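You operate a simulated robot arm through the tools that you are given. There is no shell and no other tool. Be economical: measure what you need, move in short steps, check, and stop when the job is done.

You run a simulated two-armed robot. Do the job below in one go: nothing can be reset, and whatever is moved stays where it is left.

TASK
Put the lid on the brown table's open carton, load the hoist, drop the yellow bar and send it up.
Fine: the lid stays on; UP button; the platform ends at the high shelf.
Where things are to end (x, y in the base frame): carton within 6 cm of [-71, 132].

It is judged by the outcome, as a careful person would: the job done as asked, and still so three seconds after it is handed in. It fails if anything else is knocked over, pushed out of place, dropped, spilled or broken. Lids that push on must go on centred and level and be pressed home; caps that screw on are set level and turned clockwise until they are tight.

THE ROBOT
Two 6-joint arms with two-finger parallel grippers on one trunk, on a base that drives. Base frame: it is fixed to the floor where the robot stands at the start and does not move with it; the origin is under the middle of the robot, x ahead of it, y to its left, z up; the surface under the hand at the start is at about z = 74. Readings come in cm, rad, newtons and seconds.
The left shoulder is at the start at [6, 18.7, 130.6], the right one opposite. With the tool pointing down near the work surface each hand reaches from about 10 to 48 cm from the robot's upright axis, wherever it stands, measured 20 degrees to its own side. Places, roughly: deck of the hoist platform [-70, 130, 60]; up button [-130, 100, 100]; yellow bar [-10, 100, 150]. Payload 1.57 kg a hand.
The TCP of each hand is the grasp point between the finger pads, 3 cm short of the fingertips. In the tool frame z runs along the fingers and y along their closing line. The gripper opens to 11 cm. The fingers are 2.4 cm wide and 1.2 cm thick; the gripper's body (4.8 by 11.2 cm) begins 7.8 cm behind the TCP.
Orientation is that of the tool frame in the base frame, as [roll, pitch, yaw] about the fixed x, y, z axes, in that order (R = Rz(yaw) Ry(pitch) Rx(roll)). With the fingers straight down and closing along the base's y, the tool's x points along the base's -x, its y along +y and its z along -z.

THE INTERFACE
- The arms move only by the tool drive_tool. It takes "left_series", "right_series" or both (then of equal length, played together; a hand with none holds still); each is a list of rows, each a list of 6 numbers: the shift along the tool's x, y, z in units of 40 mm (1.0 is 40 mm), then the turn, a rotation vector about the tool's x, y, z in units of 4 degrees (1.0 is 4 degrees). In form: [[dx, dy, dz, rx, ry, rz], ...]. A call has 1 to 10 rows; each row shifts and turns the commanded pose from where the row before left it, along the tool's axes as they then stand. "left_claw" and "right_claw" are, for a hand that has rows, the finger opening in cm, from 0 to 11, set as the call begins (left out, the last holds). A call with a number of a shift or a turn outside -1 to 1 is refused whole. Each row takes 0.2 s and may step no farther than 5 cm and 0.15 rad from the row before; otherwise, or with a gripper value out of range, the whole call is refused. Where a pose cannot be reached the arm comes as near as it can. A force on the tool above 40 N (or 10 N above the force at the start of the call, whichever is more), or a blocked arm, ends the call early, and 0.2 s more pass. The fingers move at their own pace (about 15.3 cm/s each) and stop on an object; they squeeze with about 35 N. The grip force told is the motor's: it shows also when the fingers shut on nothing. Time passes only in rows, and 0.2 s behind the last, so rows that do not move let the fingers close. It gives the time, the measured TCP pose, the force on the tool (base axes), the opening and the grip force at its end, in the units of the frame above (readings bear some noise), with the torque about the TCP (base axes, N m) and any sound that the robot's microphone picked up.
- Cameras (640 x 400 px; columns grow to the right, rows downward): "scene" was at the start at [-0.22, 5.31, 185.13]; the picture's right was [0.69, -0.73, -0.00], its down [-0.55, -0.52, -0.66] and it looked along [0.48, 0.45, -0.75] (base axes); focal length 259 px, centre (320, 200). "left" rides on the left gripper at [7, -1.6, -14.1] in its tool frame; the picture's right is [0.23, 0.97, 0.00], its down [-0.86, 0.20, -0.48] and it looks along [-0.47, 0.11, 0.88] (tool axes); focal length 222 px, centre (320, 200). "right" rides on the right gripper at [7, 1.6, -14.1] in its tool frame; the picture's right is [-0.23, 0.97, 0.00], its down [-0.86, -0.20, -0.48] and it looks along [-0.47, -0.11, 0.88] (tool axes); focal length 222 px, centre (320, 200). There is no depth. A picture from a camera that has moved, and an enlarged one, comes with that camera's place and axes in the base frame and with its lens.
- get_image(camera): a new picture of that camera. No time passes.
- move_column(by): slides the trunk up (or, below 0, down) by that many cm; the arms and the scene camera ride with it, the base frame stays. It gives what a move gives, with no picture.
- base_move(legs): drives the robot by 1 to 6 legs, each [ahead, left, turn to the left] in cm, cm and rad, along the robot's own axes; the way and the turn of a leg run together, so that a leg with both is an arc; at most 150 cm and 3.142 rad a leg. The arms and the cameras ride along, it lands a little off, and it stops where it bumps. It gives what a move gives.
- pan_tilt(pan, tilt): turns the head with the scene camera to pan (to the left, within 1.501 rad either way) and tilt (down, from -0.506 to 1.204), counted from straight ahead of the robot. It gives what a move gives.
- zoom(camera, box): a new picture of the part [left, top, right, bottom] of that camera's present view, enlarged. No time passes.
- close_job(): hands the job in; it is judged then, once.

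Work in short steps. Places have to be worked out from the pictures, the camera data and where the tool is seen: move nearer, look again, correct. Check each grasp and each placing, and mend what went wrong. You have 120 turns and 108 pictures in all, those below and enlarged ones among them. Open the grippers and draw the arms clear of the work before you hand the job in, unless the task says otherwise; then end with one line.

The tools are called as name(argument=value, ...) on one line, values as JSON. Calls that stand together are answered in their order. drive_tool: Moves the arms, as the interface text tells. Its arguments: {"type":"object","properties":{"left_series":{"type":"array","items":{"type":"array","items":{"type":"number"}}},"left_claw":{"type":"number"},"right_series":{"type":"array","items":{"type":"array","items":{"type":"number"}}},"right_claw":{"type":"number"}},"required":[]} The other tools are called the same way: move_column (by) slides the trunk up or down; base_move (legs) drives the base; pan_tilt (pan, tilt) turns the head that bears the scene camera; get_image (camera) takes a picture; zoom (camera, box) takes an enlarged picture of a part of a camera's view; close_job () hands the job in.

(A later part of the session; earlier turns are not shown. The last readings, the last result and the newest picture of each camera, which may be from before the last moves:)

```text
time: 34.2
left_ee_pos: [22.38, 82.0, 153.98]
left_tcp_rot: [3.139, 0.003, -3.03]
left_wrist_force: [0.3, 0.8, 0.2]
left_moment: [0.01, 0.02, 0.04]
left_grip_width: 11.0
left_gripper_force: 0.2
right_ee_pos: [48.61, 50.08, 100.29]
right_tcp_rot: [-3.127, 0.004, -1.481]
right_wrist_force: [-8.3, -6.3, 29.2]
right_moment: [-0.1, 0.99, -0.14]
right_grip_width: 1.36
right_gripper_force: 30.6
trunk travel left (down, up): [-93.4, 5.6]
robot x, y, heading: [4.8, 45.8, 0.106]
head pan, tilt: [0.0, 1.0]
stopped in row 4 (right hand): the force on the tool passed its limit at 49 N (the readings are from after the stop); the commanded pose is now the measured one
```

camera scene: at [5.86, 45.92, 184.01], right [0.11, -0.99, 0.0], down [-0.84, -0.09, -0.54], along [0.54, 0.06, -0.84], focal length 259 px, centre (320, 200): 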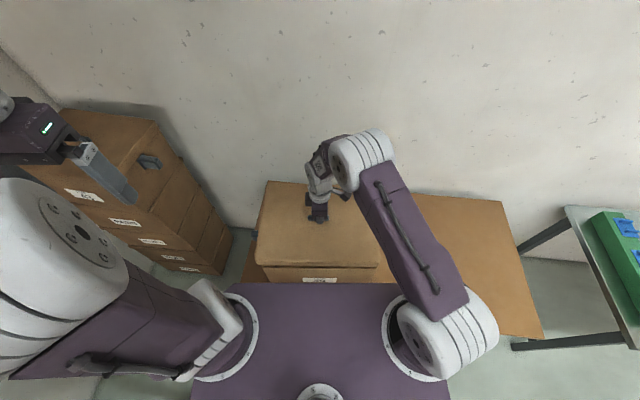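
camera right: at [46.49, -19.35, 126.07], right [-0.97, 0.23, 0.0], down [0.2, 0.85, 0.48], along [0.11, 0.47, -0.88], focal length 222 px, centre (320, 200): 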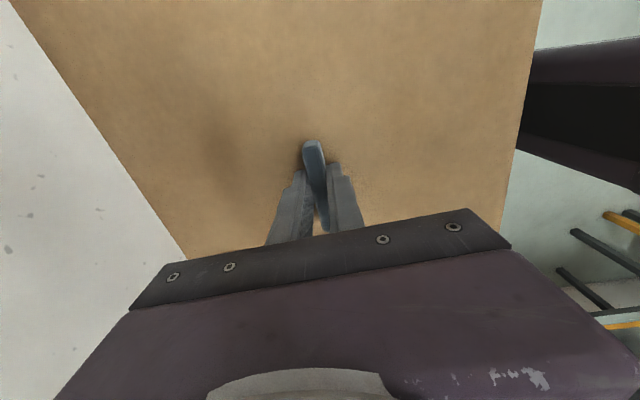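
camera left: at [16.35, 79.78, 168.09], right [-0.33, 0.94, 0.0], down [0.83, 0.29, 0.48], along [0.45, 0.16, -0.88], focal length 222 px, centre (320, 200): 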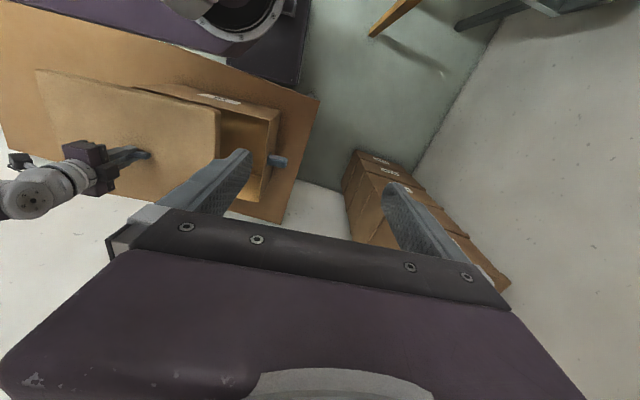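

It stopped at z=100.3 with 49 N, which fits the lid bottoming on the rim (about 3.1 cm overlap). I'll look, then release.

drive_tool(right_series=[[0, 0, -0.05, 0, 0, 0], [0, 0, 0, 0, 0, 0]])

drive_tool(right_series=[[0, 0, 0, 0, 0, 0], [0, 0, 0, 0, 0, 0], [0, 0, -0.5, 0, 0, 0], [0, 0, -1, 0, 0, 0], [0, 0, -1, 0, 0, 0], [0, 0, 0, 0, 0, 0]], right_claw=6)

get_image(camera="right")

zoom(camera="scene", box=[235, 170, 411, 280])

zoom(camera="left", box=[100, 70, 300, 195])

```text
time: 34.8
left_ee_pos: [22.5, 82.09, 154.0]
left_tcp_rot: [3.141, 0.005, -3.029]
left_wrist_force: [-0.2, -0.4, -0.2]
left_moment: [-0.01, -0.03, 0.02]
left_grip_width: 11.01
left_gripper_force: 0.1
right_ee_pos: [48.66, 50.04, 100.31]
right_tcp_rot: [-3.129, 0.004, -1.479]
right_wrist_force: [-7.2, -4.8, 12.2]
right_moment: [-0.27, 0.74, 0.18]
right_grip_width: 1.35
right_gripper_force: 30.2
trunk travel left (down, up): [-93.4, 5.6]
robot x, y, heading: [4.75, 45.42, 0.109]
head pan, tilt: [0.0, 1.0]
```

```text
time: 36.2
left_ee_pos: [22.89, 82.15, 153.86]
left_tcp_rot: [-3.141, 0.001, -3.03]
left_wrist_force: [0.1, -0.1, -0.5]
left_moment: [0.0, 0.01, 0.01]
left_grip_width: 10.98
left_gripper_force: 0.1
right_ee_pos: [48.76, 50.31, 110.24]
right_tcp_rot: [-3.132, 0.005, -1.479]
right_wrist_force: [0.4, -0.2, -0.2]
right_moment: [-0.02, 0.01, -0.01]
right_grip_width: 5.99
right_gripper_force: 0.1
trunk travel left (down, up): [-93.4, 5.6]
robot x, y, heading: [4.92, 46.0, 0.111]
head pan, tilt: [0.0, 1.0]
```

```text
73 pictures are left
camera right: at [47.6, 43.11, 124.3], right [-0.99, 0.14, -0.01], down [0.12, 0.87, 0.48], along [0.08, 0.48, -0.87], focal length 222 px, centre (320, 200)
```

right: 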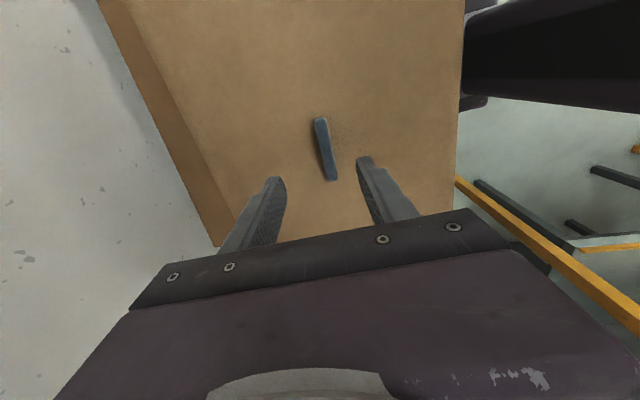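

```text
3.64 times, centred on (323, 225) of scene
camera zoom: at [5.88, 45.88, 184.01], right [0.11, -0.99, 0.0], down [-0.84, -0.09, -0.54], along [0.54, 0.06, -0.84], focal length 940 px, centre (309, 109)
```

zoom: 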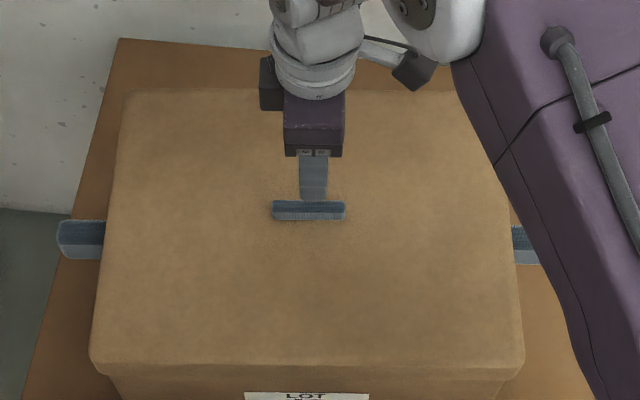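

```text
3.20 times, centred on (200, 132) of left
camera zoom: at [16.3, 79.93, 168.06], right [-0.33, 0.94, 0.0], down [0.83, 0.29, 0.48], along [0.45, 0.16, -0.88], focal length 711 px, centre (704, 416)
```

zoom: 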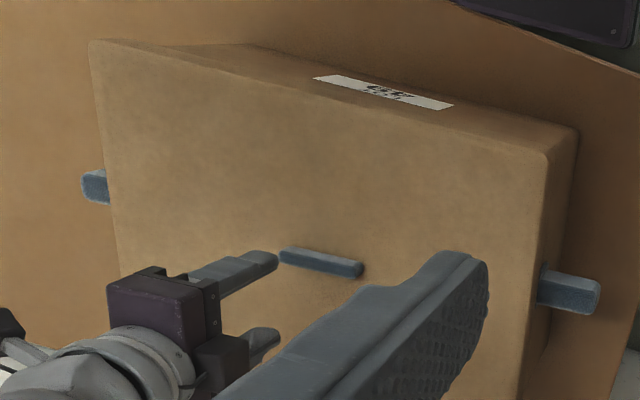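

The lid looks level and centred. I'll press it down with closed fingers on either side of the handle to be sure it's home, which also measures its height.

drive_tool(right_series=[[0, 0.6, 0, 0, 0, 0], [0, 0.6, 0, 0, 0, 0], [0, 0, 0.8, 0, 0, 0], [0, 0, 0.8, 0, 0, 0], [0, 0, 0.4, 0, 0, 0], [0, 0, 0.12, 0, 0, 0], [0, 0, 0.12, 0, 0, 0], [0, 0, 0.12, 0, 0, 0], [0, 0, 0.12, 0, 0, 0], [0, 0, 0.12, 0, 0, 0]], right_claw=0)

```text
time: 38.5
left_ee_pos: [22.4, 82.13, 154.02]
left_tcp_rot: [3.139, 0.003, -3.032]
left_wrist_force: [0.3, -0.8, -0.3]
left_moment: [0.01, -0.01, 0.02]
left_grip_width: 11.0
left_gripper_force: 0.0
right_ee_pos: [44.12, 49.88, 100.33]
right_tcp_rot: [-3.122, 0.007, -1.481]
right_wrist_force: [-6.8, -5.2, 30.5]
right_moment: [-0.4, 0.24, 0.01]
right_grip_width: 0.03
right_gripper_force: 21.4
trunk travel left (down, up): [-93.4, 5.6]
robot x, y, heading: [4.93, 45.92, 0.111]
head pan, tilt: [0.0, 1.0]
stopped in row 10 (right hand): the force on the tool passed its limit at 43 N (the readings are from after the stop); the commanded pose is now the measured one
```

The near side is at 97.3. Now the far side.

drive_tool(right_series=[[0, 0, -0.8, 0, 0, 0], [0, 0, -0.8, 0, 0, 0], [0, -0.8, 0, 0, 0, 0], [0, -0.8, 0, 0, 0, 0], [0, -0.8, 0, 0, 0, 0], [0, 0, 0.6, 0, 0, 0], [0, 0, 0.6, 0, 0, 0], [0, 0, 0.12, 0, 0, 0], [0, 0, 0.12, 0, 0, 0], [0, 0, 0.1, 0, 0, 0]])

drive_tool(right_series=[[0, 0, 0.1, 0, 0, 0], [0, 0, 0.1, 0, 0, 0], [0, 0, 0.1, 0, 0, 0], [0, 0, 0.1, 0, 0, 0]])

```text
time: 40.6
left_ee_pos: [22.97, 82.19, 153.99]
left_tcp_rot: [-3.142, 0.001, -3.032]
left_wrist_force: [0.6, 0.7, -1.0]
left_moment: [0.0, 0.02, -0.02]
left_grip_width: 11.02
left_gripper_force: 0.0
right_ee_pos: [53.91, 50.78, 100.43]
right_tcp_rot: [-3.127, 0.007, -1.481]
right_wrist_force: [-0.1, 0.5, -0.2]
right_moment: [-0.01, 0.0, -0.02]
right_grip_width: 0.0
right_gripper_force: 21.0
trunk travel left (down, up): [-93.4, 5.6]
robot x, y, heading: [5.14, 46.01, 0.109]
head pan, tilt: [0.0, 1.0]
```

```text
time: 41.3
left_ee_pos: [22.38, 82.08, 154.04]
left_tcp_rot: [3.139, 0.003, -3.032]
left_wrist_force: [-0.8, -0.1, -0.6]
left_moment: [-0.01, 0.01, -0.03]
left_grip_width: 11.02
left_gripper_force: 0.0
right_ee_pos: [54.11, 50.95, 100.33]
right_tcp_rot: [-3.111, 0.013, -1.478]
right_wrist_force: [-5.3, -3.4, 23.1]
right_moment: [-0.41, 0.27, -0.07]
right_grip_width: 0.0
right_gripper_force: 21.3
trunk travel left (down, up): [-93.4, 5.6]
robot x, y, heading: [4.96, 45.78, 0.109]
head pan, tilt: [0.0, 1.0]
stopped in row 3 (right hand): the force on the tool passed its limit at 46 N (the readings are from after the stop); the commanded pose is now the measured one
```

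Both sides are at 97.3, so the lid is level and home. I'll raise the right hand and move it above the right-side peg handle, about (51.1, 27).

drive_tool(right_series=[[0, 0, -1, -0.43, 0.19, 0], [0, 0, -1, 0, 0, 0], [0, 0, -1, 0, 0, 0], [0.84, 0.18, 0, 0, 0, 0], [0.84, 0.18, 0, 0, 0, 0], [0.84, 0.18, 0, 0, 0, 0], [0.84, 0.18, 0, 0, 0, 0], [0.84, 0.18, 0, 0, 0, 0], [0.84, 0.18, 0, 0, 0, 0], [0.84, 0.18, 0, 0, 0, 0]], right_claw=8)

get_image(camera="right")

```text
time: 43.5
left_ee_pos: [22.86, 82.03, 153.95]
left_tcp_rot: [3.141, 0.0, -3.033]
left_wrist_force: [0.4, -0.7, 0.8]
left_moment: [0.0, -0.02, 0.03]
left_grip_width: 11.0
left_gripper_force: 0.0
right_ee_pos: [51.33, 26.88, 112.02]
right_tcp_rot: [3.138, -0.002, -1.478]
right_wrist_force: [0.3, 0.7, -0.6]
right_moment: [-0.02, -0.02, -0.01]
right_grip_width: 7.98
right_gripper_force: 0.0
trunk travel left (down, up): [-93.4, 5.6]
robot x, y, heading: [4.78, 45.43, 0.107]
head pan, tilt: [0.0, 1.0]
```

```text
70 pictures are left
camera right: at [50.29, 19.79, 126.21], right [-0.99, 0.14, 0.0], down [0.12, 0.87, 0.48], along [0.06, 0.47, -0.88], focal length 222 px, centre (320, 200)
```

right: 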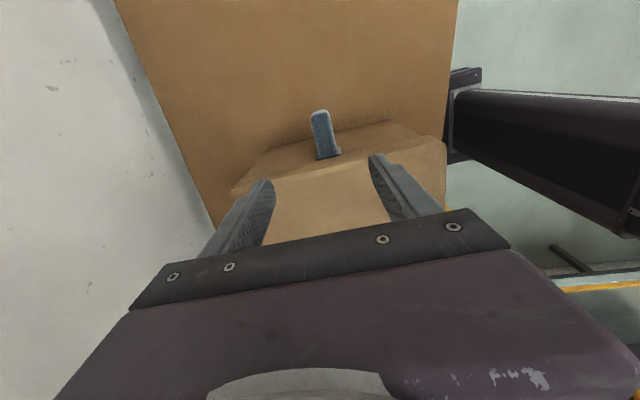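

The right peg spans y 24–31 at x≈50.4. I'll shift back slightly and go down to z≈97.

drive_tool(right_series=[[0, 0.2, 0.7, 0, 0, 0], [0, 0, 1, 0, 0, 0], [0, 0, 1, 0, 0, 0], [0, 0, 1, 0, 0, 0], [0, 0, 0, 0, 0, 0]])

get_image(camera="right")

```text
time: 44.7
left_ee_pos: [22.98, 82.25, 153.97]
left_tcp_rot: [-3.142, -0.001, -3.031]
left_wrist_force: [-0.6, 0.6, 0.1]
left_moment: [0.02, -0.03, 0.01]
left_grip_width: 11.02
left_gripper_force: 0.2
right_ee_pos: [50.36, 26.88, 97.13]
right_tcp_rot: [3.138, -0.003, -1.478]
right_wrist_force: [0.4, 0.1, 0.3]
right_moment: [0.02, 0.02, 0.03]
right_grip_width: 8.01
right_gripper_force: 0.0
trunk travel left (down, up): [-93.4, 5.6]
robot x, y, heading: [4.78, 46.08, 0.106]
head pan, tilt: [0.0, 1.0]
```

```text
69 pictures are left
camera right: at [49.49, 19.8, 111.27], right [-0.99, 0.14, 0.0], down [0.12, 0.87, 0.47], along [0.06, 0.47, -0.88], focal length 222 px, centre (320, 200)
```

right: 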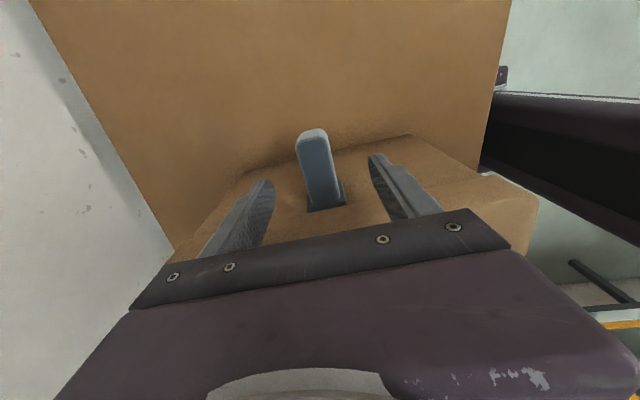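

The right hand straddles the peg well. Now I'll turn the left hand the mirror way (91° clockwise), high up, before bringing it over the left peg.

drive_tool(left_series=[[0, 0, 0, 0, 0, 1], [0, 0, 0, 0, 0, 1], [0, 0, 0, 0, 0, 1], [0, 0, 0, 0, 0, 1], [0, 0, 0, 0, 0, 1], [0, 0, 0, 0, 0, 1], [0, 0, 0, 0, 0, 1], [0, 0, 0, 0, 0, 1], [0, 0, 0, 0, 0, 1], [0, 0, 0, 0, 0, 1]], left_claw=8)

drive_tool(left_series=[[0, 0, 0, 0, 0, 1], [0, 0, 0, 0, 0, 1], [0, 0, 0, 0, 0, 1], [0, 0, 0, 0, 0, 1], [0, 0, 0, 0, 0, 1], [0, 0, 0, 0, 0, 1], [0, 0, 0, 0, 0, 1], [0, 0, 0, 0, 0, 1], [0, 0, 0, 0, 0, 1], [0, 0, 0, 0, 0, 1]])

drive_tool(left_series=[[0, 0, 0, 0, 0, 1], [0, 0, 0, 0, 0, 1], [0, 0, 0, 0, 0, 0.7], [-0.36, 0.82, 0.6, 0, 0, 0], [-0.36, 0.82, 0.6, 0, 0, 0], [-0.36, 0.82, 0.6, 0, 0, 0], [-0.36, 0.82, 0.6, 0, 0, 0], [-0.36, 0.82, 0.6, 0, 0, 0], [-0.36, 0.82, 0.6, 0, 0, 0], [-0.36, 0.82, 0.6, 0, 0, 0]])

get_image(camera="left")

```text
time: 46.9
left_ee_pos: [22.92, 82.05, 153.87]
left_tcp_rot: [-3.141, 0.0, 2.554]
left_wrist_force: [-1.1, 0.9, 0.0]
left_moment: [0.02, -0.01, 0.04]
left_grip_width: 8.02
left_gripper_force: 0.1
right_ee_pos: [50.44, 26.86, 97.14]
right_tcp_rot: [3.136, -0.003, -1.48]
right_wrist_force: [0.4, 0.9, -0.3]
right_moment: [0.02, 0.0, 0.03]
right_grip_width: 8.01
right_gripper_force: 0.2
trunk travel left (down, up): [-93.4, 5.6]
robot x, y, heading: [4.81, 46.0, 0.113]
head pan, tilt: [0.0, 1.0]
```

```text
time: 49.1
left_ee_pos: [22.82, 82.12, 153.95]
left_tcp_rot: [-3.141, 0.002, 1.856]
left_wrist_force: [0.1, -0.5, 0.8]
left_moment: [-0.01, -0.01, 0.03]
left_grip_width: 7.97
left_gripper_force: 0.0
right_ee_pos: [50.53, 26.78, 97.18]
right_tcp_rot: [3.136, -0.003, -1.478]
right_wrist_force: [0.7, 0.6, -0.1]
right_moment: [0.05, 0.04, 0.01]
right_grip_width: 7.98
right_gripper_force: 0.1
trunk travel left (down, up): [-93.4, 5.6]
robot x, y, heading: [4.68, 45.65, 0.109]
head pan, tilt: [0.0, 1.0]
```

```text
time: 51.3
left_ee_pos: [46.96, 74.26, 137.03]
left_tcp_rot: [-3.141, 0.001, 1.668]
left_wrist_force: [-0.7, -0.2, 0.1]
left_moment: [-0.01, -0.01, -0.02]
left_grip_width: 8.01
left_gripper_force: 0.1
right_ee_pos: [50.62, 26.89, 97.16]
right_tcp_rot: [3.134, -0.004, -1.479]
right_wrist_force: [0.3, 0.4, -0.5]
right_moment: [0.03, 0.01, 0.0]
right_grip_width: 8.0
right_gripper_force: 0.0
trunk travel left (down, up): [-93.4, 5.6]
robot x, y, heading: [4.6, 45.45, 0.109]
head pan, tilt: [0.0, 1.0]
```

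```text
68 pictures are left
camera left: at [44.89, 81.19, 151.19], right [0.95, 0.32, 0.0], down [0.28, -0.83, 0.48], along [0.15, -0.45, -0.88], focal length 222 px, centre (320, 200)
```

left: 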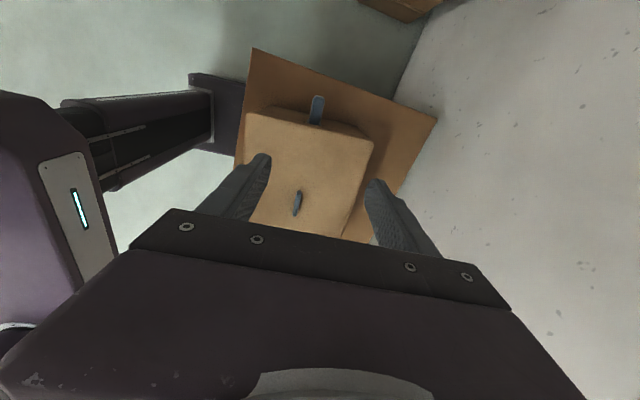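

The left peg's middle is at about (46.4, 74.2). I'll bring the left hand down to z≈97 above it.

drive_tool(left_series=[[0, -0.13, 1, 0, 0, 0], [0, 0, 1, 0, 0, 0], [0, 0, 1, 0, 0, 0], [0, 0, 1, 0, 0, 0], [0, 0, 1, 0, 0, 0], [0, 0, 1, 0, 0, 0], [0, 0, 1, 0, 0, 0], [0, 0, 1, 0, 0, 0], [0, 0, 1, 0, 0, 0], [0, 0, 0.9, 0, 0, 0]])

get_image(camera="left")

get_image(camera="scene")

```text
time: 53.5
left_ee_pos: [46.18, 74.31, 97.34]
left_tcp_rot: [-3.14, -0.001, 1.667]
left_wrist_force: [0.0, -0.4, -0.3]
left_moment: [0.02, 0.02, 0.03]
left_grip_width: 8.01
left_gripper_force: 0.1
right_ee_pos: [50.49, 26.81, 97.15]
right_tcp_rot: [3.137, -0.003, -1.48]
right_wrist_force: [-0.6, 0.1, -0.2]
right_moment: [0.03, 0.02, -0.02]
right_grip_width: 7.99
right_gripper_force: 0.1
trunk travel left (down, up): [-93.4, 5.6]
robot x, y, heading: [5.01, 46.03, 0.107]
head pan, tilt: [0.0, 1.0]
```

```text
67 pictures are left
camera left: at [44.11, 81.34, 111.56], right [0.95, 0.32, 0.0], down [0.28, -0.83, 0.48], along [0.15, -0.45, -0.88], focal length 222 px, centre (320, 200)
```

left: 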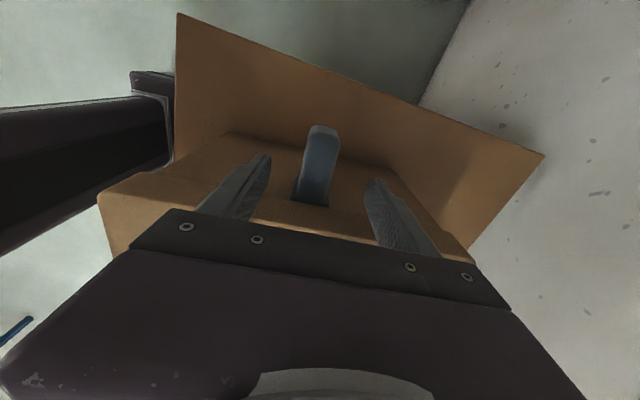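

```text
66 pictures are left
camera scene: at [5.98, 45.91, 184.02], right [0.11, -0.99, 0.0], down [-0.84, -0.09, -0.54], along [0.54, 0.06, -0.84], focal length 259 px, centre (320, 200)
```

scene: 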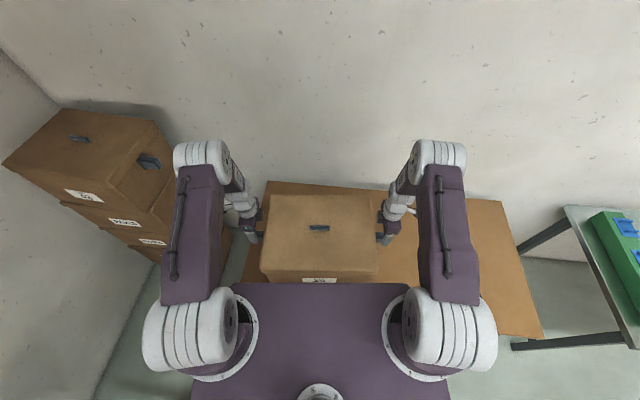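

Both hands straddle the pegs. I'll lower both to z≈88.5 and check before closing.

drive_tool(left_series=[[0, 0.04, 0.6, 0, 0, 0], [0, 0, 0.6, 0, 0, 0], [0, 0, 0.6, 0, 0, 0], [0, 0, 0.4, 0, 0, 0], [0, 0, 0, 0, 0, 0]], left_claw=8, right_series=[[0, 0, 0.6, 0, 0, 0], [0, 0, 0.6, 0, 0, 0], [0, 0, 0.6, 0, 0, 0], [0, 0, 0.35, 0, 0, 0], [0, 0, 0, 0, 0, 0]], right_claw=8)

get_image(camera="left")

get_image(camera="right")

```text
time: 54.5
left_ee_pos: [46.27, 74.49, 89.22]
left_tcp_rot: [3.138, 0.0, 1.667]
left_wrist_force: [-5.1, 0.7, 12.4]
left_moment: [-0.56, -0.51, -0.22]
left_grip_width: 7.98
left_gripper_force: 0.0
right_ee_pos: [50.35, 26.83, 89.28]
right_tcp_rot: [3.14, -0.006, -1.479]
right_wrist_force: [-5.8, -0.3, 13.4]
right_moment: [0.55, -0.47, 0.23]
right_grip_width: 7.98
right_gripper_force: 0.0
trunk travel left (down, up): [-93.4, 5.6]
robot x, y, heading: [5.0, 45.92, 0.108]
head pan, tilt: [0.0, 1.0]
stopped in row 5 (right hand): the force on the tool passed its limit at 51 N (the readings are from after the stop); the commanded pose is now the measured one
```

```text
65 pictures are left
camera left: at [44.07, 81.28, 103.31], right [0.95, 0.32, 0.0], down [0.28, -0.83, 0.48], along [0.16, -0.45, -0.88], focal length 222 px, centre (320, 200)
```

left: 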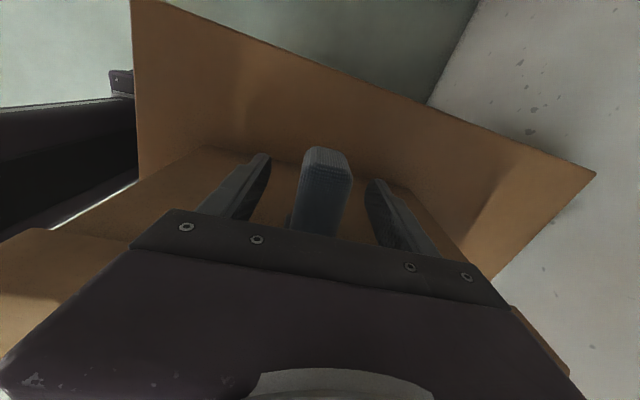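

```text
64 pictures are left
camera right: at [49.27, 19.78, 103.32], right [-0.99, 0.14, 0.0], down [0.12, 0.87, 0.48], along [0.06, 0.47, -0.88], focal length 222 px, centre (320, 200)
```

right: 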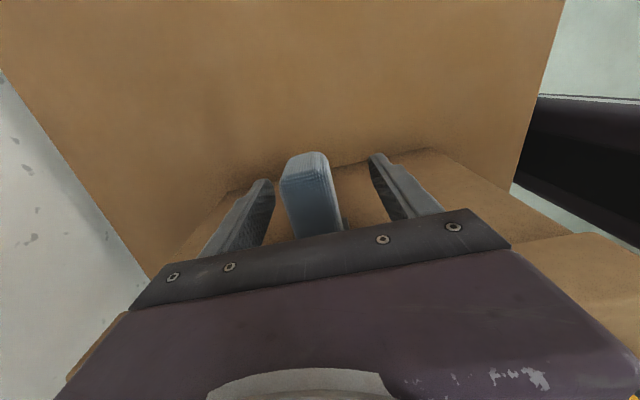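

Both gripper bodies just touched the lid's ends (they reach down to z≈97). I'll lift 4 mm, shift 8 mm outward and close on the pegs.

drive_tool(left_series=[[0, 0, -0.1, 0, 0, 0], [0.2, 0, 0, 0, 0, 0], [0, 0, 0.06, 0, 0, 0], [0, 0, 0, 0, 0, 0]], right_series=[[0, 0, -0.1, 0, 0, 0], [0.2, 0, 0, 0, 0, 0], [0, 0, 0.06, 0, 0, 0], [0, 0, 0, 0, 0, 0]])

zoom(camera="left", box=[200, 110, 440, 260])

zoom(camera="right", box=[200, 110, 440, 260])

```text
time: 55.5
left_ee_pos: [46.32, 75.17, 89.17]
left_tcp_rot: [3.138, -0.001, 1.666]
left_wrist_force: [0.0, -0.2, 0.4]
left_moment: [-0.02, -0.03, -0.02]
left_grip_width: 7.99
left_gripper_force: 0.1
right_ee_pos: [50.52, 25.99, 89.1]
right_tcp_rot: [3.138, -0.006, -1.477]
right_wrist_force: [-2.1, -0.8, 5.9]
right_moment: [0.3, -0.17, 0.08]
right_grip_width: 7.99
right_gripper_force: 0.1
trunk travel left (down, up): [-93.4, 5.6]
robot x, y, heading: [5.05, 45.8, 0.11]
head pan, tilt: [0.0, 1.0]
```

```text
2.67 times, centred on (320, 185) of left
camera zoom: at [44.24, 82.06, 103.35], right [0.95, 0.32, 0.0], down [0.28, -0.83, 0.48], along [0.15, -0.45, -0.88], focal length 592 px, centre (320, 240)
```

zoom: 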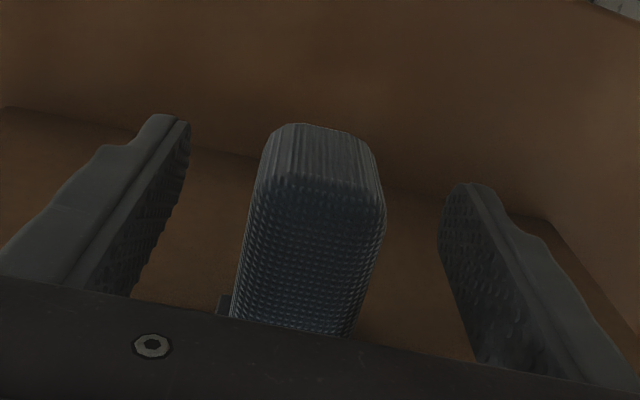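

```text
2.67 times, centred on (320, 185) of right
camera zoom: at [49.58, 18.97, 103.33], right [-0.99, 0.14, 0.0], down [0.12, 0.87, 0.47], along [0.06, 0.47, -0.88], focal length 592 px, centre (320, 240)
```

zoom: 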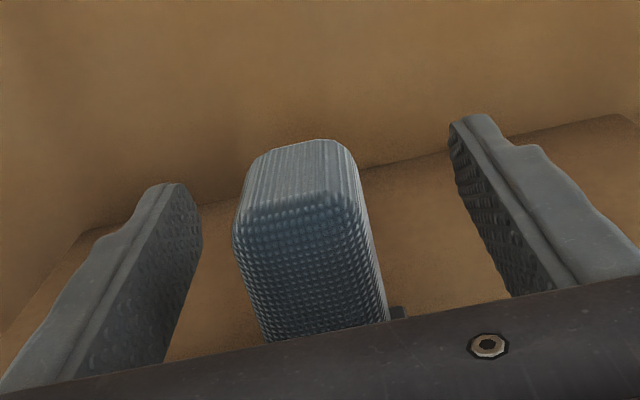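

The pegs span about z 88–92, so TCP z≈89.5 suits. I'll raise slightly to free the right body, then close both grippers.

drive_tool(left_series=[[0, 0, -0.12, 0, 0, 0], [0, 0, 0, 0, 0, 0]], right_series=[[0.05, 0, -0.15, 0, 0, 0], [0, 0, 0, 0, 0, 0]])

drive_tool(left_series=[[0, 0, 0, 0, 0, 0], [0, 0, 0, 0, 0, 0], [0, 0, 0, 0, 0, 0]], left_claw=0, right_series=[[0, 0, 0, 0, 0, 0], [0, 0, 0, 0, 0, 0], [0, 0, 0, 0, 0, 0]], right_claw=0)

```text
time: 56.1
left_ee_pos: [46.46, 75.11, 89.67]
left_tcp_rot: [3.139, 0.001, 1.668]
left_wrist_force: [0.1, -0.1, 0.2]
left_moment: [-0.01, -0.02, 0.0]
left_grip_width: 8.03
left_gripper_force: 0.0
right_ee_pos: [50.6, 25.84, 89.77]
right_tcp_rot: [3.138, -0.003, -1.478]
right_wrist_force: [-0.3, 0.8, 0.4]
right_moment: [0.03, -0.01, -0.01]
right_grip_width: 7.98
right_gripper_force: 0.1
trunk travel left (down, up): [-93.4, 5.6]
robot x, y, heading: [5.05, 45.79, 0.111]
head pan, tilt: [0.0, 1.0]
```

```text
time: 56.9
left_ee_pos: [46.4, 75.22, 89.67]
left_tcp_rot: [-3.141, 0.001, 1.666]
left_wrist_force: [-2.9, -0.9, -0.1]
left_moment: [-0.18, 0.07, -0.82]
left_grip_width: 3.02
left_gripper_force: 35.4
right_ee_pos: [50.72, 25.71, 89.65]
right_tcp_rot: [3.136, -0.002, -1.478]
right_wrist_force: [1.8, -1.3, 1.1]
right_moment: [0.1, -0.68, -0.58]
right_grip_width: 2.99
right_gripper_force: 34.5
trunk travel left (down, up): [-93.4, 5.6]
robot x, y, heading: [4.65, 45.69, 0.104]
head pan, tilt: [0.0, 1.0]
```

Both pegs are gripped (3.0 cm). I'll lift with the trunk so both hands rise together, 2 cm first to see the load.

move_column(by=2)

move_column(by=3)

get_image(camera="scene")

```text
time: 57.6
left_ee_pos: [46.33, 75.2, 91.58]
left_tcp_rot: [3.141, -0.001, 1.665]
left_wrist_force: [-4.5, 0.7, -4.7]
left_moment: [-0.2, 0.4, -1.16]
left_grip_width: 2.99
left_gripper_force: 34.9
right_ee_pos: [50.69, 25.87, 91.69]
right_tcp_rot: [3.138, -0.004, -1.478]
right_wrist_force: [4.7, -1.9, -5.0]
right_moment: [0.08, -0.48, -0.75]
right_grip_width: 2.98
right_gripper_force: 35.2
trunk travel left (down, up): [-95.4, 3.6]
robot x, y, heading: [4.94, 45.83, 0.112]
head pan, tilt: [0.0, 1.0]
```

```text
time: 58.4
left_ee_pos: [46.54, 75.12, 94.62]
left_tcp_rot: [-3.141, -0.001, 1.665]
left_wrist_force: [-4.4, 1.9, -6.3]
left_moment: [0.07, 0.53, -1.12]
left_grip_width: 3.02
left_gripper_force: 34.9
right_ee_pos: [50.81, 25.81, 94.78]
right_tcp_rot: [3.136, -0.004, -1.479]
right_wrist_force: [4.3, -1.5, -4.1]
right_moment: [0.25, -0.51, -0.94]
right_grip_width: 2.99
right_gripper_force: 35.1
trunk travel left (down, up): [-98.4, 0.6]
robot x, y, heading: [5.21, 45.87, 0.106]
head pan, tilt: [0.0, 1.0]
```

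```text
61 pictures are left
camera scene: at [6.07, 45.86, 189.01], right [0.11, -0.99, 0.0], down [-0.84, -0.09, -0.54], along [0.54, 0.06, -0.84], focal length 259 px, centre (320, 200)
```

scene: 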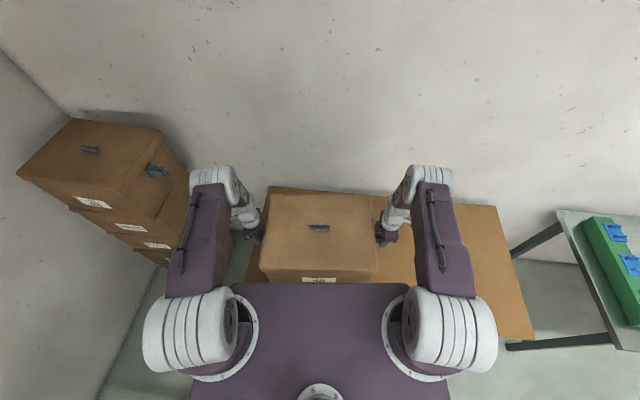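

The carton is up; total load is about 10.5 N and it's steady. I'll back away from the table into the clear floor, keeping well away from the hinge post before turning.

base_move(legs=[[-76, 7, 0]])

get_image(camera="scene")

```text
time: 62.5
left_ee_pos: [-29.93, 73.73, 94.55]
left_tcp_rot: [-3.14, -0.001, 1.664]
left_wrist_force: [-2.8, 1.2, -4.3]
left_moment: [-0.06, 0.43, -0.79]
left_grip_width: 3.02
left_gripper_force: 35.1
right_ee_pos: [-25.79, 24.53, 94.63]
right_tcp_rot: [3.138, -0.005, -1.482]
right_wrist_force: [3.3, -2.0, -5.1]
right_moment: [0.01, -0.44, -0.7]
right_grip_width: 3.01
right_gripper_force: 35.0
trunk travel left (down, up): [-98.4, 0.6]
robot x, y, heading: [-71.83, 44.48, 0.11]
head pan, tilt: [0.0, 1.0]
```

```text
60 pictures are left
camera scene: at [-70.31, 44.54, 189.01], right [0.11, -0.99, 0.0], down [-0.84, -0.09, -0.54], along [0.54, 0.06, -0.84], focal length 259 px, centre (320, 200)
```

scene: 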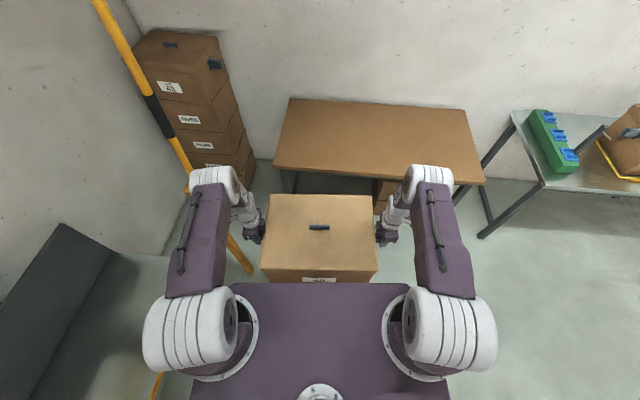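

The carton is steady. Now I'll turn left to face the hoist.

base_move(legs=[[0, 0, 1.461]])

get_image(camera="scene")

```text
time: 66.4
left_ee_pos: [-95.62, 89.38, 94.64]
left_tcp_rot: [3.142, -0.002, 3.112]
left_wrist_force: [-0.7, -3.1, -4.8]
left_moment: [-0.46, 0.0, -0.82]
left_grip_width: 3.02
left_gripper_force: 35.1
right_ee_pos: [-46.23, 87.5, 94.75]
right_tcp_rot: [3.136, -0.005, -0.033]
right_wrist_force: [1.4, 3.7, -4.2]
right_moment: [0.48, 0.06, -0.79]
right_grip_width: 2.99
right_gripper_force: 35.0
trunk travel left (down, up): [-98.4, 0.6]
robot x, y, heading: [-71.73, 44.38, 1.556]
head pan, tilt: [0.0, 1.0]
```

```text
59 pictures are left
camera scene: at [-71.58, 45.55, 189.01], right [1.0, -0.02, 0.0], down [-0.01, -0.84, -0.54], along [0.01, 0.54, -0.84], focal length 259 px, centre (320, 200)
```

scene: 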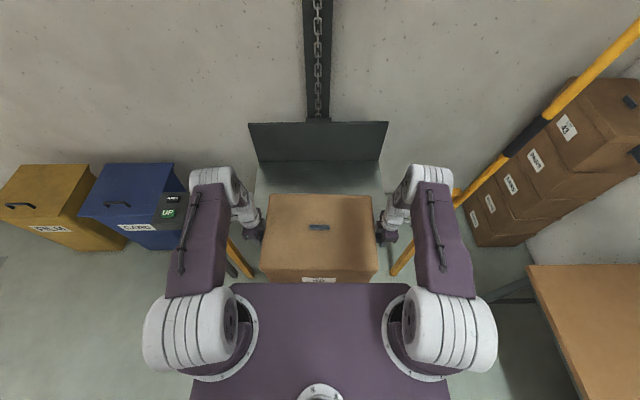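

I'm facing the hoist with the carton at (-70.9, 88.5). I'll go forward 30 cm first and check clearances.

base_move(legs=[[30, 0, 0.014]])

pan_tilt(pan=0.0, tilt=1.2)

get_image(camera="scene")

get_image(camera="left")

```text
time: 68.5
left_ee_pos: [-96.39, 118.72, 94.74]
left_tcp_rot: [3.141, -0.001, 3.129]
left_wrist_force: [-0.8, -4.0, -5.9]
left_moment: [-0.44, 0.25, -1.18]
left_grip_width: 3.04
left_gripper_force: 35.2
right_ee_pos: [-46.82, 117.64, 94.84]
right_tcp_rot: [3.141, -0.004, -0.014]
right_wrist_force: [1.4, 3.5, -3.2]
right_moment: [0.46, 0.32, -0.93]
right_grip_width: 3.0
right_gripper_force: 35.1
trunk travel left (down, up): [-98.4, 0.6]
robot x, y, heading: [-71.66, 74.51, 1.58]
head pan, tilt: [0.0, 1.0]
```

```text
time: 69.2
left_ee_pos: [-96.29, 118.8, 94.52]
left_tcp_rot: [-3.141, -0.001, 3.128]
left_wrist_force: [-2.0, -1.9, -3.4]
left_moment: [-0.18, -0.44, -0.76]
left_grip_width: 2.99
left_gripper_force: 35.0
right_ee_pos: [-46.82, 117.97, 94.71]
right_tcp_rot: [3.139, -0.005, -0.015]
right_wrist_force: [1.7, 1.9, -5.9]
right_moment: [0.2, -0.15, 0.0]
right_grip_width: 2.95
right_gripper_force: 35.1
trunk travel left (down, up): [-98.4, 0.6]
robot x, y, heading: [-71.72, 74.3, 1.571]
head pan, tilt: [0.0, 1.201]
```

```text
58 pictures are left
camera scene: at [-71.45, 74.06, 187.76], right [1.0, 0.0, 0.0], down [0.0, -0.93, -0.36], along [0.0, 0.36, -0.93], focal length 259 px, centre (320, 200)
```

scene: 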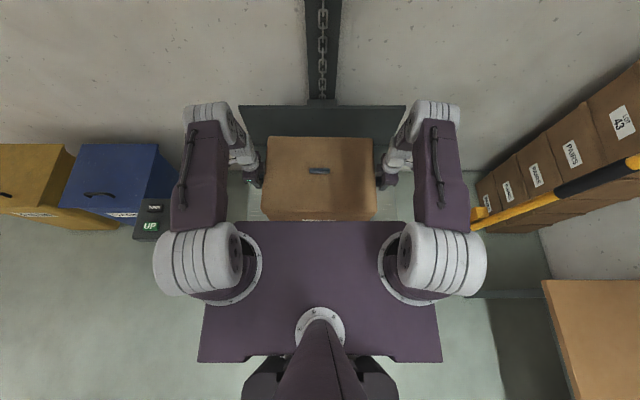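

```text
57 pictures are left
camera left: at [-103.08, 117.41, 108.75], right [-0.21, 0.98, 0.0], down [0.86, 0.19, 0.48], along [0.47, 0.1, -0.88], focal length 222 px, centre (320, 200)
```

left: 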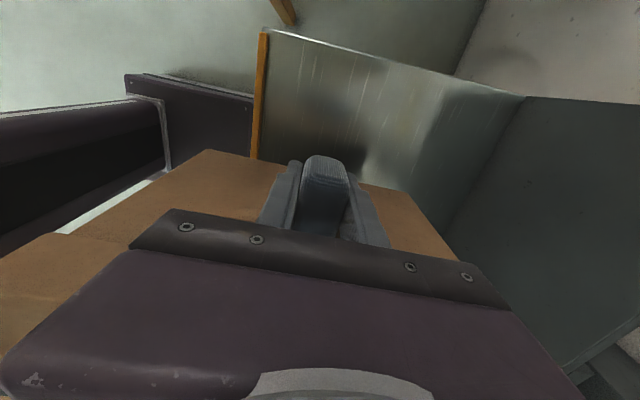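

The chassis is low (about z 15) and fits under the deck. I'll go the remaining 13.7 cm ahead.

base_move(legs=[[13.7, -0.5, 0]])

get_image(camera="scene")

```text
time: 70.5
left_ee_pos: [-95.84, 132.06, 94.75]
left_tcp_rot: [3.14, -0.001, 3.129]
left_wrist_force: [-1.8, -2.1, -5.7]
left_moment: [-0.24, 0.33, -1.04]
left_grip_width: 2.99
left_gripper_force: 35.1
right_ee_pos: [-46.31, 131.08, 94.78]
right_tcp_rot: [3.14, -0.003, -0.016]
right_wrist_force: [1.4, 2.8, -3.4]
right_moment: [0.34, 0.08, -0.47]
right_grip_width: 3.01
right_gripper_force: 35.3
trunk travel left (down, up): [-98.4, 0.6]
robot x, y, heading: [-71.14, 88.18, 1.572]
head pan, tilt: [0.0, 1.201]
```

```text
56 pictures are left
camera scene: at [-71.0, 87.11, 187.75], right [1.0, 0.0, 0.0], down [0.0, -0.93, -0.36], along [0.0, 0.36, -0.93], focal length 259 px, centre (320, 200)
```

scene: 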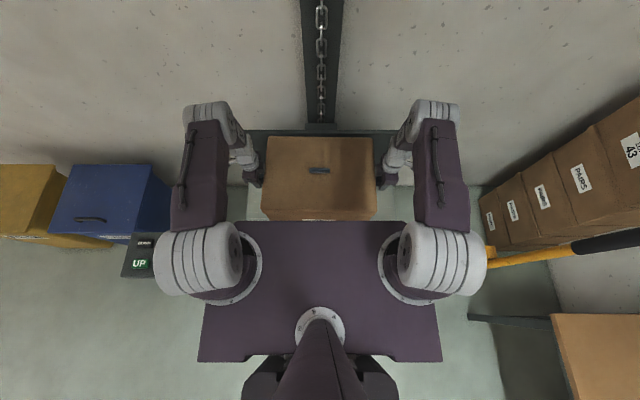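

The carton is over (-71.1, 131.6). I'll lower the trunk 15 cm, then finish gently.

move_column(by=-15)

get_image(camera="left")

```text
time: 72.3
left_ee_pos: [-95.83, 132.24, 79.7]
left_tcp_rot: [-3.14, 0.0, 3.129]
left_wrist_force: [-0.3, -4.5, 3.1]
left_moment: [0.23, 0.32, -0.76]
left_grip_width: 2.99
left_gripper_force: 34.5
right_ee_pos: [-46.32, 131.29, 79.83]
right_tcp_rot: [3.138, -0.003, -0.017]
right_wrist_force: [0.1, 0.7, -3.1]
right_moment: [0.64, -0.96, -0.26]
right_grip_width: 2.99
right_gripper_force: 35.1
trunk travel left (down, up): [-83.4, 15.6]
robot x, y, heading: [-71.17, 87.8, 1.569]
head pan, tilt: [0.0, 1.201]
```

```text
55 pictures are left
camera left: at [-102.57, 130.81, 93.82], right [-0.21, 0.98, 0.0], down [0.86, 0.19, 0.48], along [0.47, 0.1, -0.88], focal length 222 px, centre (320, 200)
```

left: 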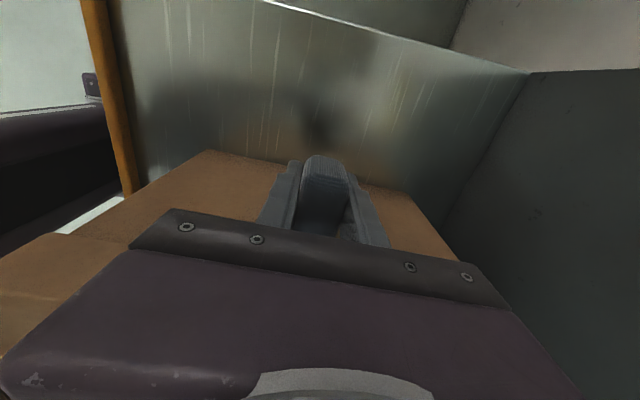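

The left hand's load has shifted, so the carton may be near contact. I'll lower in 1 cm steps.

move_column(by=-0.7)

get_image(camera="right")

```text
time: 72.8
left_ee_pos: [-95.87, 132.19, 79.24]
left_tcp_rot: [3.136, -0.002, 3.127]
left_wrist_force: [1.7, 3.6, 37.6]
left_moment: [-1.77, 0.04, -0.82]
left_grip_width: 3.04
left_gripper_force: 34.9
right_ee_pos: [-46.15, 131.23, 79.4]
right_tcp_rot: [-3.137, -0.003, -0.018]
right_wrist_force: [-1.3, 7.1, 36.6]
right_moment: [-0.96, -0.03, -0.27]
right_grip_width: 2.96
right_gripper_force: 35.4
trunk travel left (down, up): [-82.7, 16.3]
robot x, y, heading: [-71.07, 88.09, 1.575]
head pan, tilt: [0.0, 1.201]
```

```text
54 pictures are left
camera right: at [-39.4, 129.42, 93.52], right [-0.24, -0.97, 0.0], down [-0.85, 0.21, 0.48], along [-0.46, 0.12, -0.88], focal length 222 px, centre (320, 200)
```

right: 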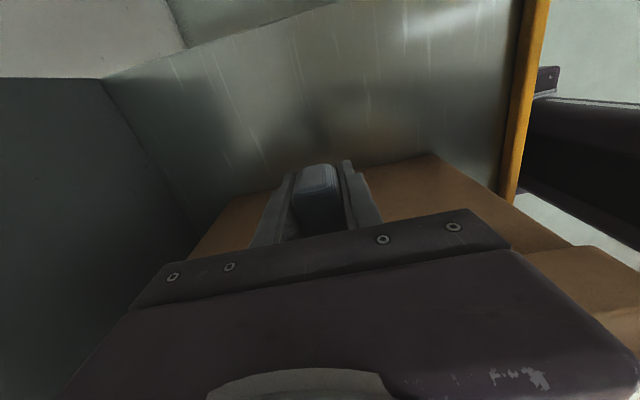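

Both hands show about 37 N up, so the carton rests on the deck (z≈63.6). I'll relieve 4 mm, then open the grippers.

move_column(by=0.5)

drive_tool(left_series=[[0, 0, 0, 0, 0, 0], [0, 0, 0, 0, 0, 0], [0, 0, 0, 0, 0, 0]], left_claw=7, right_series=[[0, 0, 0, 0, 0, 0], [0, 0, 0, 0, 0, 0], [0, 0, 0, 0, 0, 0]], right_claw=7)

get_image(camera="left")

get_image(camera="right")

```text
time: 73.4
left_ee_pos: [-95.92, 132.11, 79.22]
left_tcp_rot: [-3.14, -0.001, 3.128]
left_wrist_force: [-8.5, 1.0, 1.4]
left_moment: [0.85, 0.62, -0.95]
left_grip_width: 3.01
left_gripper_force: 35.4
right_ee_pos: [-46.18, 131.32, 79.28]
right_tcp_rot: [3.137, -0.004, -0.018]
right_wrist_force: [9.9, 3.6, 0.7]
right_moment: [1.67, -0.18, -0.14]
right_grip_width: 2.98
right_gripper_force: 35.2
trunk travel left (down, up): [-83.2, 15.8]
robot x, y, heading: [-71.21, 87.63, 1.573]
head pan, tilt: [0.0, 1.201]
```

```text
time: 74.2
left_ee_pos: [-95.81, 132.2, 79.48]
left_tcp_rot: [-3.139, -0.001, 3.13]
left_wrist_force: [0.0, 0.4, -0.5]
left_moment: [-0.01, 0.0, 0.01]
left_grip_width: 7.0
left_gripper_force: 0.0
right_ee_pos: [-46.33, 131.18, 79.54]
right_tcp_rot: [3.139, -0.003, -0.016]
right_wrist_force: [-0.4, 0.3, 0.4]
right_moment: [-0.04, -0.01, 0.01]
right_grip_width: 7.0
right_gripper_force: 0.3
trunk travel left (down, up): [-83.2, 15.8]
robot x, y, heading: [-70.88, 87.78, 1.572]
head pan, tilt: [0.0, 1.201]
```

```text
53 pictures are left
camera left: at [-102.6, 130.83, 93.57], right [-0.21, 0.98, 0.0], down [0.86, 0.19, 0.48], along [0.47, 0.1, -0.88], focal length 222 px, centre (320, 200)
```

left: 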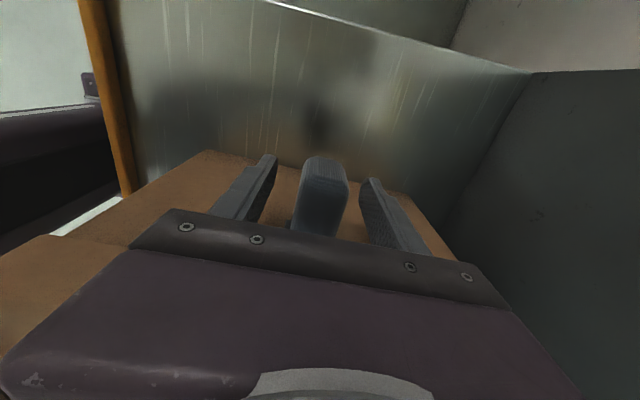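

```text
52 pictures are left
camera right: at [-39.46, 129.57, 93.66], right [-0.24, -0.97, 0.0], down [-0.85, 0.22, 0.47], along [-0.46, 0.11, -0.88], focal length 222 px, centre (320, 200)
```

right: 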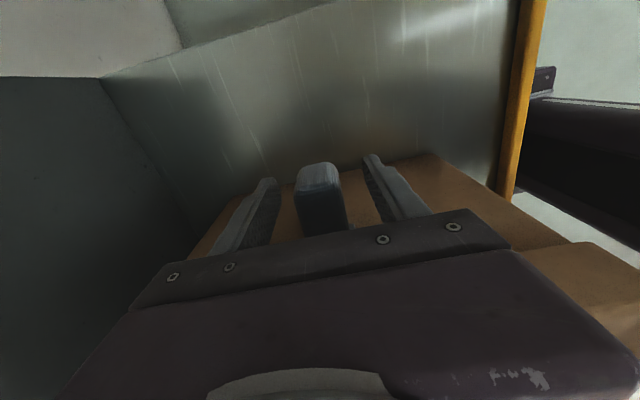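

Both are released cleanly. I'll raise the trunk so the hands clear the carton, then back off.

move_column(by=15.5)

base_move(legs=[[-50, 0, 0]])

pan_tilt(pan=0.0, tilt=0.6)

get_image(camera="scene")

```text
time: 76.0
left_ee_pos: [-95.93, 132.15, 94.88]
left_tcp_rot: [-3.138, 0.0, 3.128]
left_wrist_force: [-0.6, -0.1, 0.2]
left_moment: [-0.02, 0.0, 0.05]
left_grip_width: 7.02
left_gripper_force: 0.1
right_ee_pos: [-46.37, 131.21, 94.85]
right_tcp_rot: [3.138, -0.004, -0.018]
right_wrist_force: [0.3, 0.1, -1.4]
right_moment: [-0.04, 0.02, 0.01]
right_grip_width: 7.0
right_gripper_force: 0.0
trunk travel left (down, up): [-98.7, 0.3]
robot x, y, heading: [-70.97, 87.62, 1.574]
head pan, tilt: [0.0, 1.201]
```

```text
time: 78.9
left_ee_pos: [-95.57, 82.66, 94.89]
left_tcp_rot: [-3.139, -0.001, 3.123]
left_wrist_force: [0.2, -0.5, 0.5]
left_moment: [0.03, 0.02, 0.02]
left_grip_width: 6.99
left_gripper_force: 0.1
right_ee_pos: [-46.07, 81.42, 94.92]
right_tcp_rot: [3.136, -0.005, -0.023]
right_wrist_force: [1.1, -0.9, -0.1]
right_moment: [-0.02, 0.0, 0.02]
right_grip_width: 7.01
right_gripper_force: 0.0
trunk travel left (down, up): [-98.7, 0.3]
robot x, y, heading: [-70.95, 38.07, 1.565]
head pan, tilt: [0.0, 1.201]
```

```text
time: 79.9
left_ee_pos: [-95.67, 82.47, 94.9]
left_tcp_rot: [3.141, 0.0, 3.124]
left_wrist_force: [0.3, 0.4, 0.1]
left_moment: [-0.01, -0.01, -0.04]
left_grip_width: 7.0
left_gripper_force: 0.0
right_ee_pos: [-46.12, 81.13, 94.98]
right_tcp_rot: [3.139, -0.002, -0.022]
right_wrist_force: [-0.3, 0.1, -0.4]
right_moment: [0.01, 0.0, 0.01]
right_grip_width: 7.0
right_gripper_force: 0.0
trunk travel left (down, up): [-98.7, 0.3]
robot x, y, heading: [-71.03, 37.95, 1.569]
head pan, tilt: [0.0, 0.6]
```

```text
51 pictures are left
camera scene: at [-71.01, 40.7, 192.51], right [1.0, 0.0, 0.0], down [0.0, -0.57, -0.82], along [0.0, 0.82, -0.57], focal length 259 px, centre (320, 200)
```

scene: 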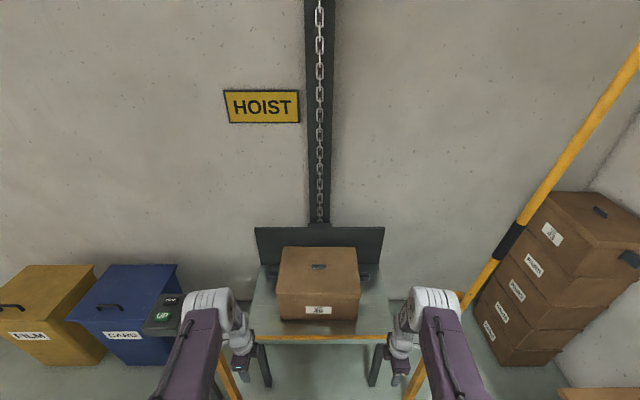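

The carton sits well on the platform. Now I'll look at the bar, its hinge and the catch post.

pan_tilt(pan=-0.7, tilt=0.3)

get_image(camera="scene")

pan_tilt(pan=0.6, tilt=0.7)

get_image(camera="scene")

```text
time: 81.0
left_ee_pos: [-95.61, 82.43, 94.89]
left_tcp_rot: [-3.139, -0.001, 3.125]
left_wrist_force: [0.6, 0.0, 0.3]
left_moment: [-0.02, 0.02, 0.02]
left_grip_width: 7.02
left_gripper_force: 0.0
right_ee_pos: [-46.03, 81.28, 95.04]
right_tcp_rot: [3.141, -0.002, -0.021]
right_wrist_force: [-1.0, -0.2, -0.1]
right_moment: [0.0, 0.0, -0.03]
right_grip_width: 7.02
right_gripper_force: 0.1
trunk travel left (down, up): [-98.7, 0.3]
robot x, y, heading: [-70.88, 37.53, 1.568]
head pan, tilt: [-0.7, 0.3]
```

```text
50 pictures are left
camera scene: at [-65.03, 39.04, 195.26], right [0.76, -0.65, 0.0], down [-0.19, -0.23, -0.96], along [0.62, 0.73, -0.3], focal length 259 px, centre (320, 200)
```

scene: 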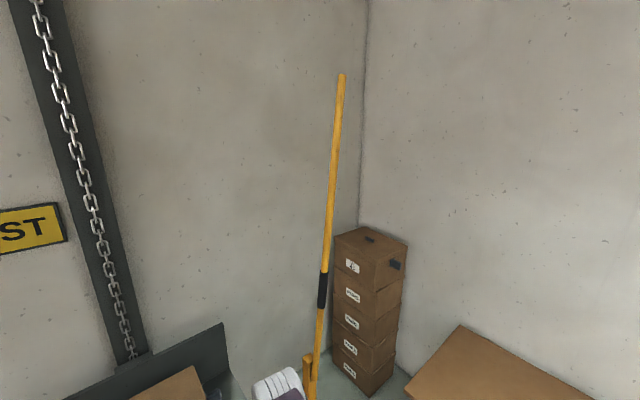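

```text
time: 82.4
left_ee_pos: [-95.6, 82.59, 94.85]
left_tcp_rot: [-3.139, 0.001, 3.121]
left_wrist_force: [0.4, 0.4, -0.3]
left_moment: [0.01, 0.0, 0.0]
left_grip_width: 7.0
left_gripper_force: 0.0
right_ee_pos: [-46.02, 81.28, 95.0]
right_tcp_rot: [3.139, -0.003, -0.022]
right_wrist_force: [-0.1, 0.8, 0.5]
right_moment: [-0.03, 0.0, -0.01]
right_grip_width: 7.03
right_gripper_force: 0.1
trunk travel left (down, up): [-98.7, 0.3]
robot x, y, heading: [-70.93, 38.08, 1.567]
head pan, tilt: [0.6, 0.7]
```

```text
49 pictures are left
camera scene: at [-75.81, 38.96, 191.65], right [0.83, 0.56, 0.0], down [0.36, -0.53, -0.77], along [-0.43, 0.63, -0.64], focal length 259 px, centre (320, 200)
```

scene: 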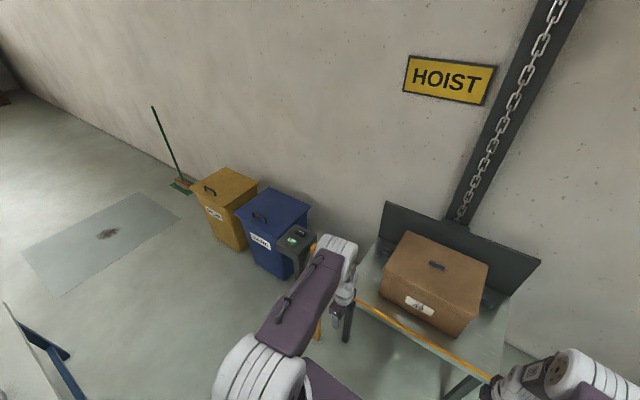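

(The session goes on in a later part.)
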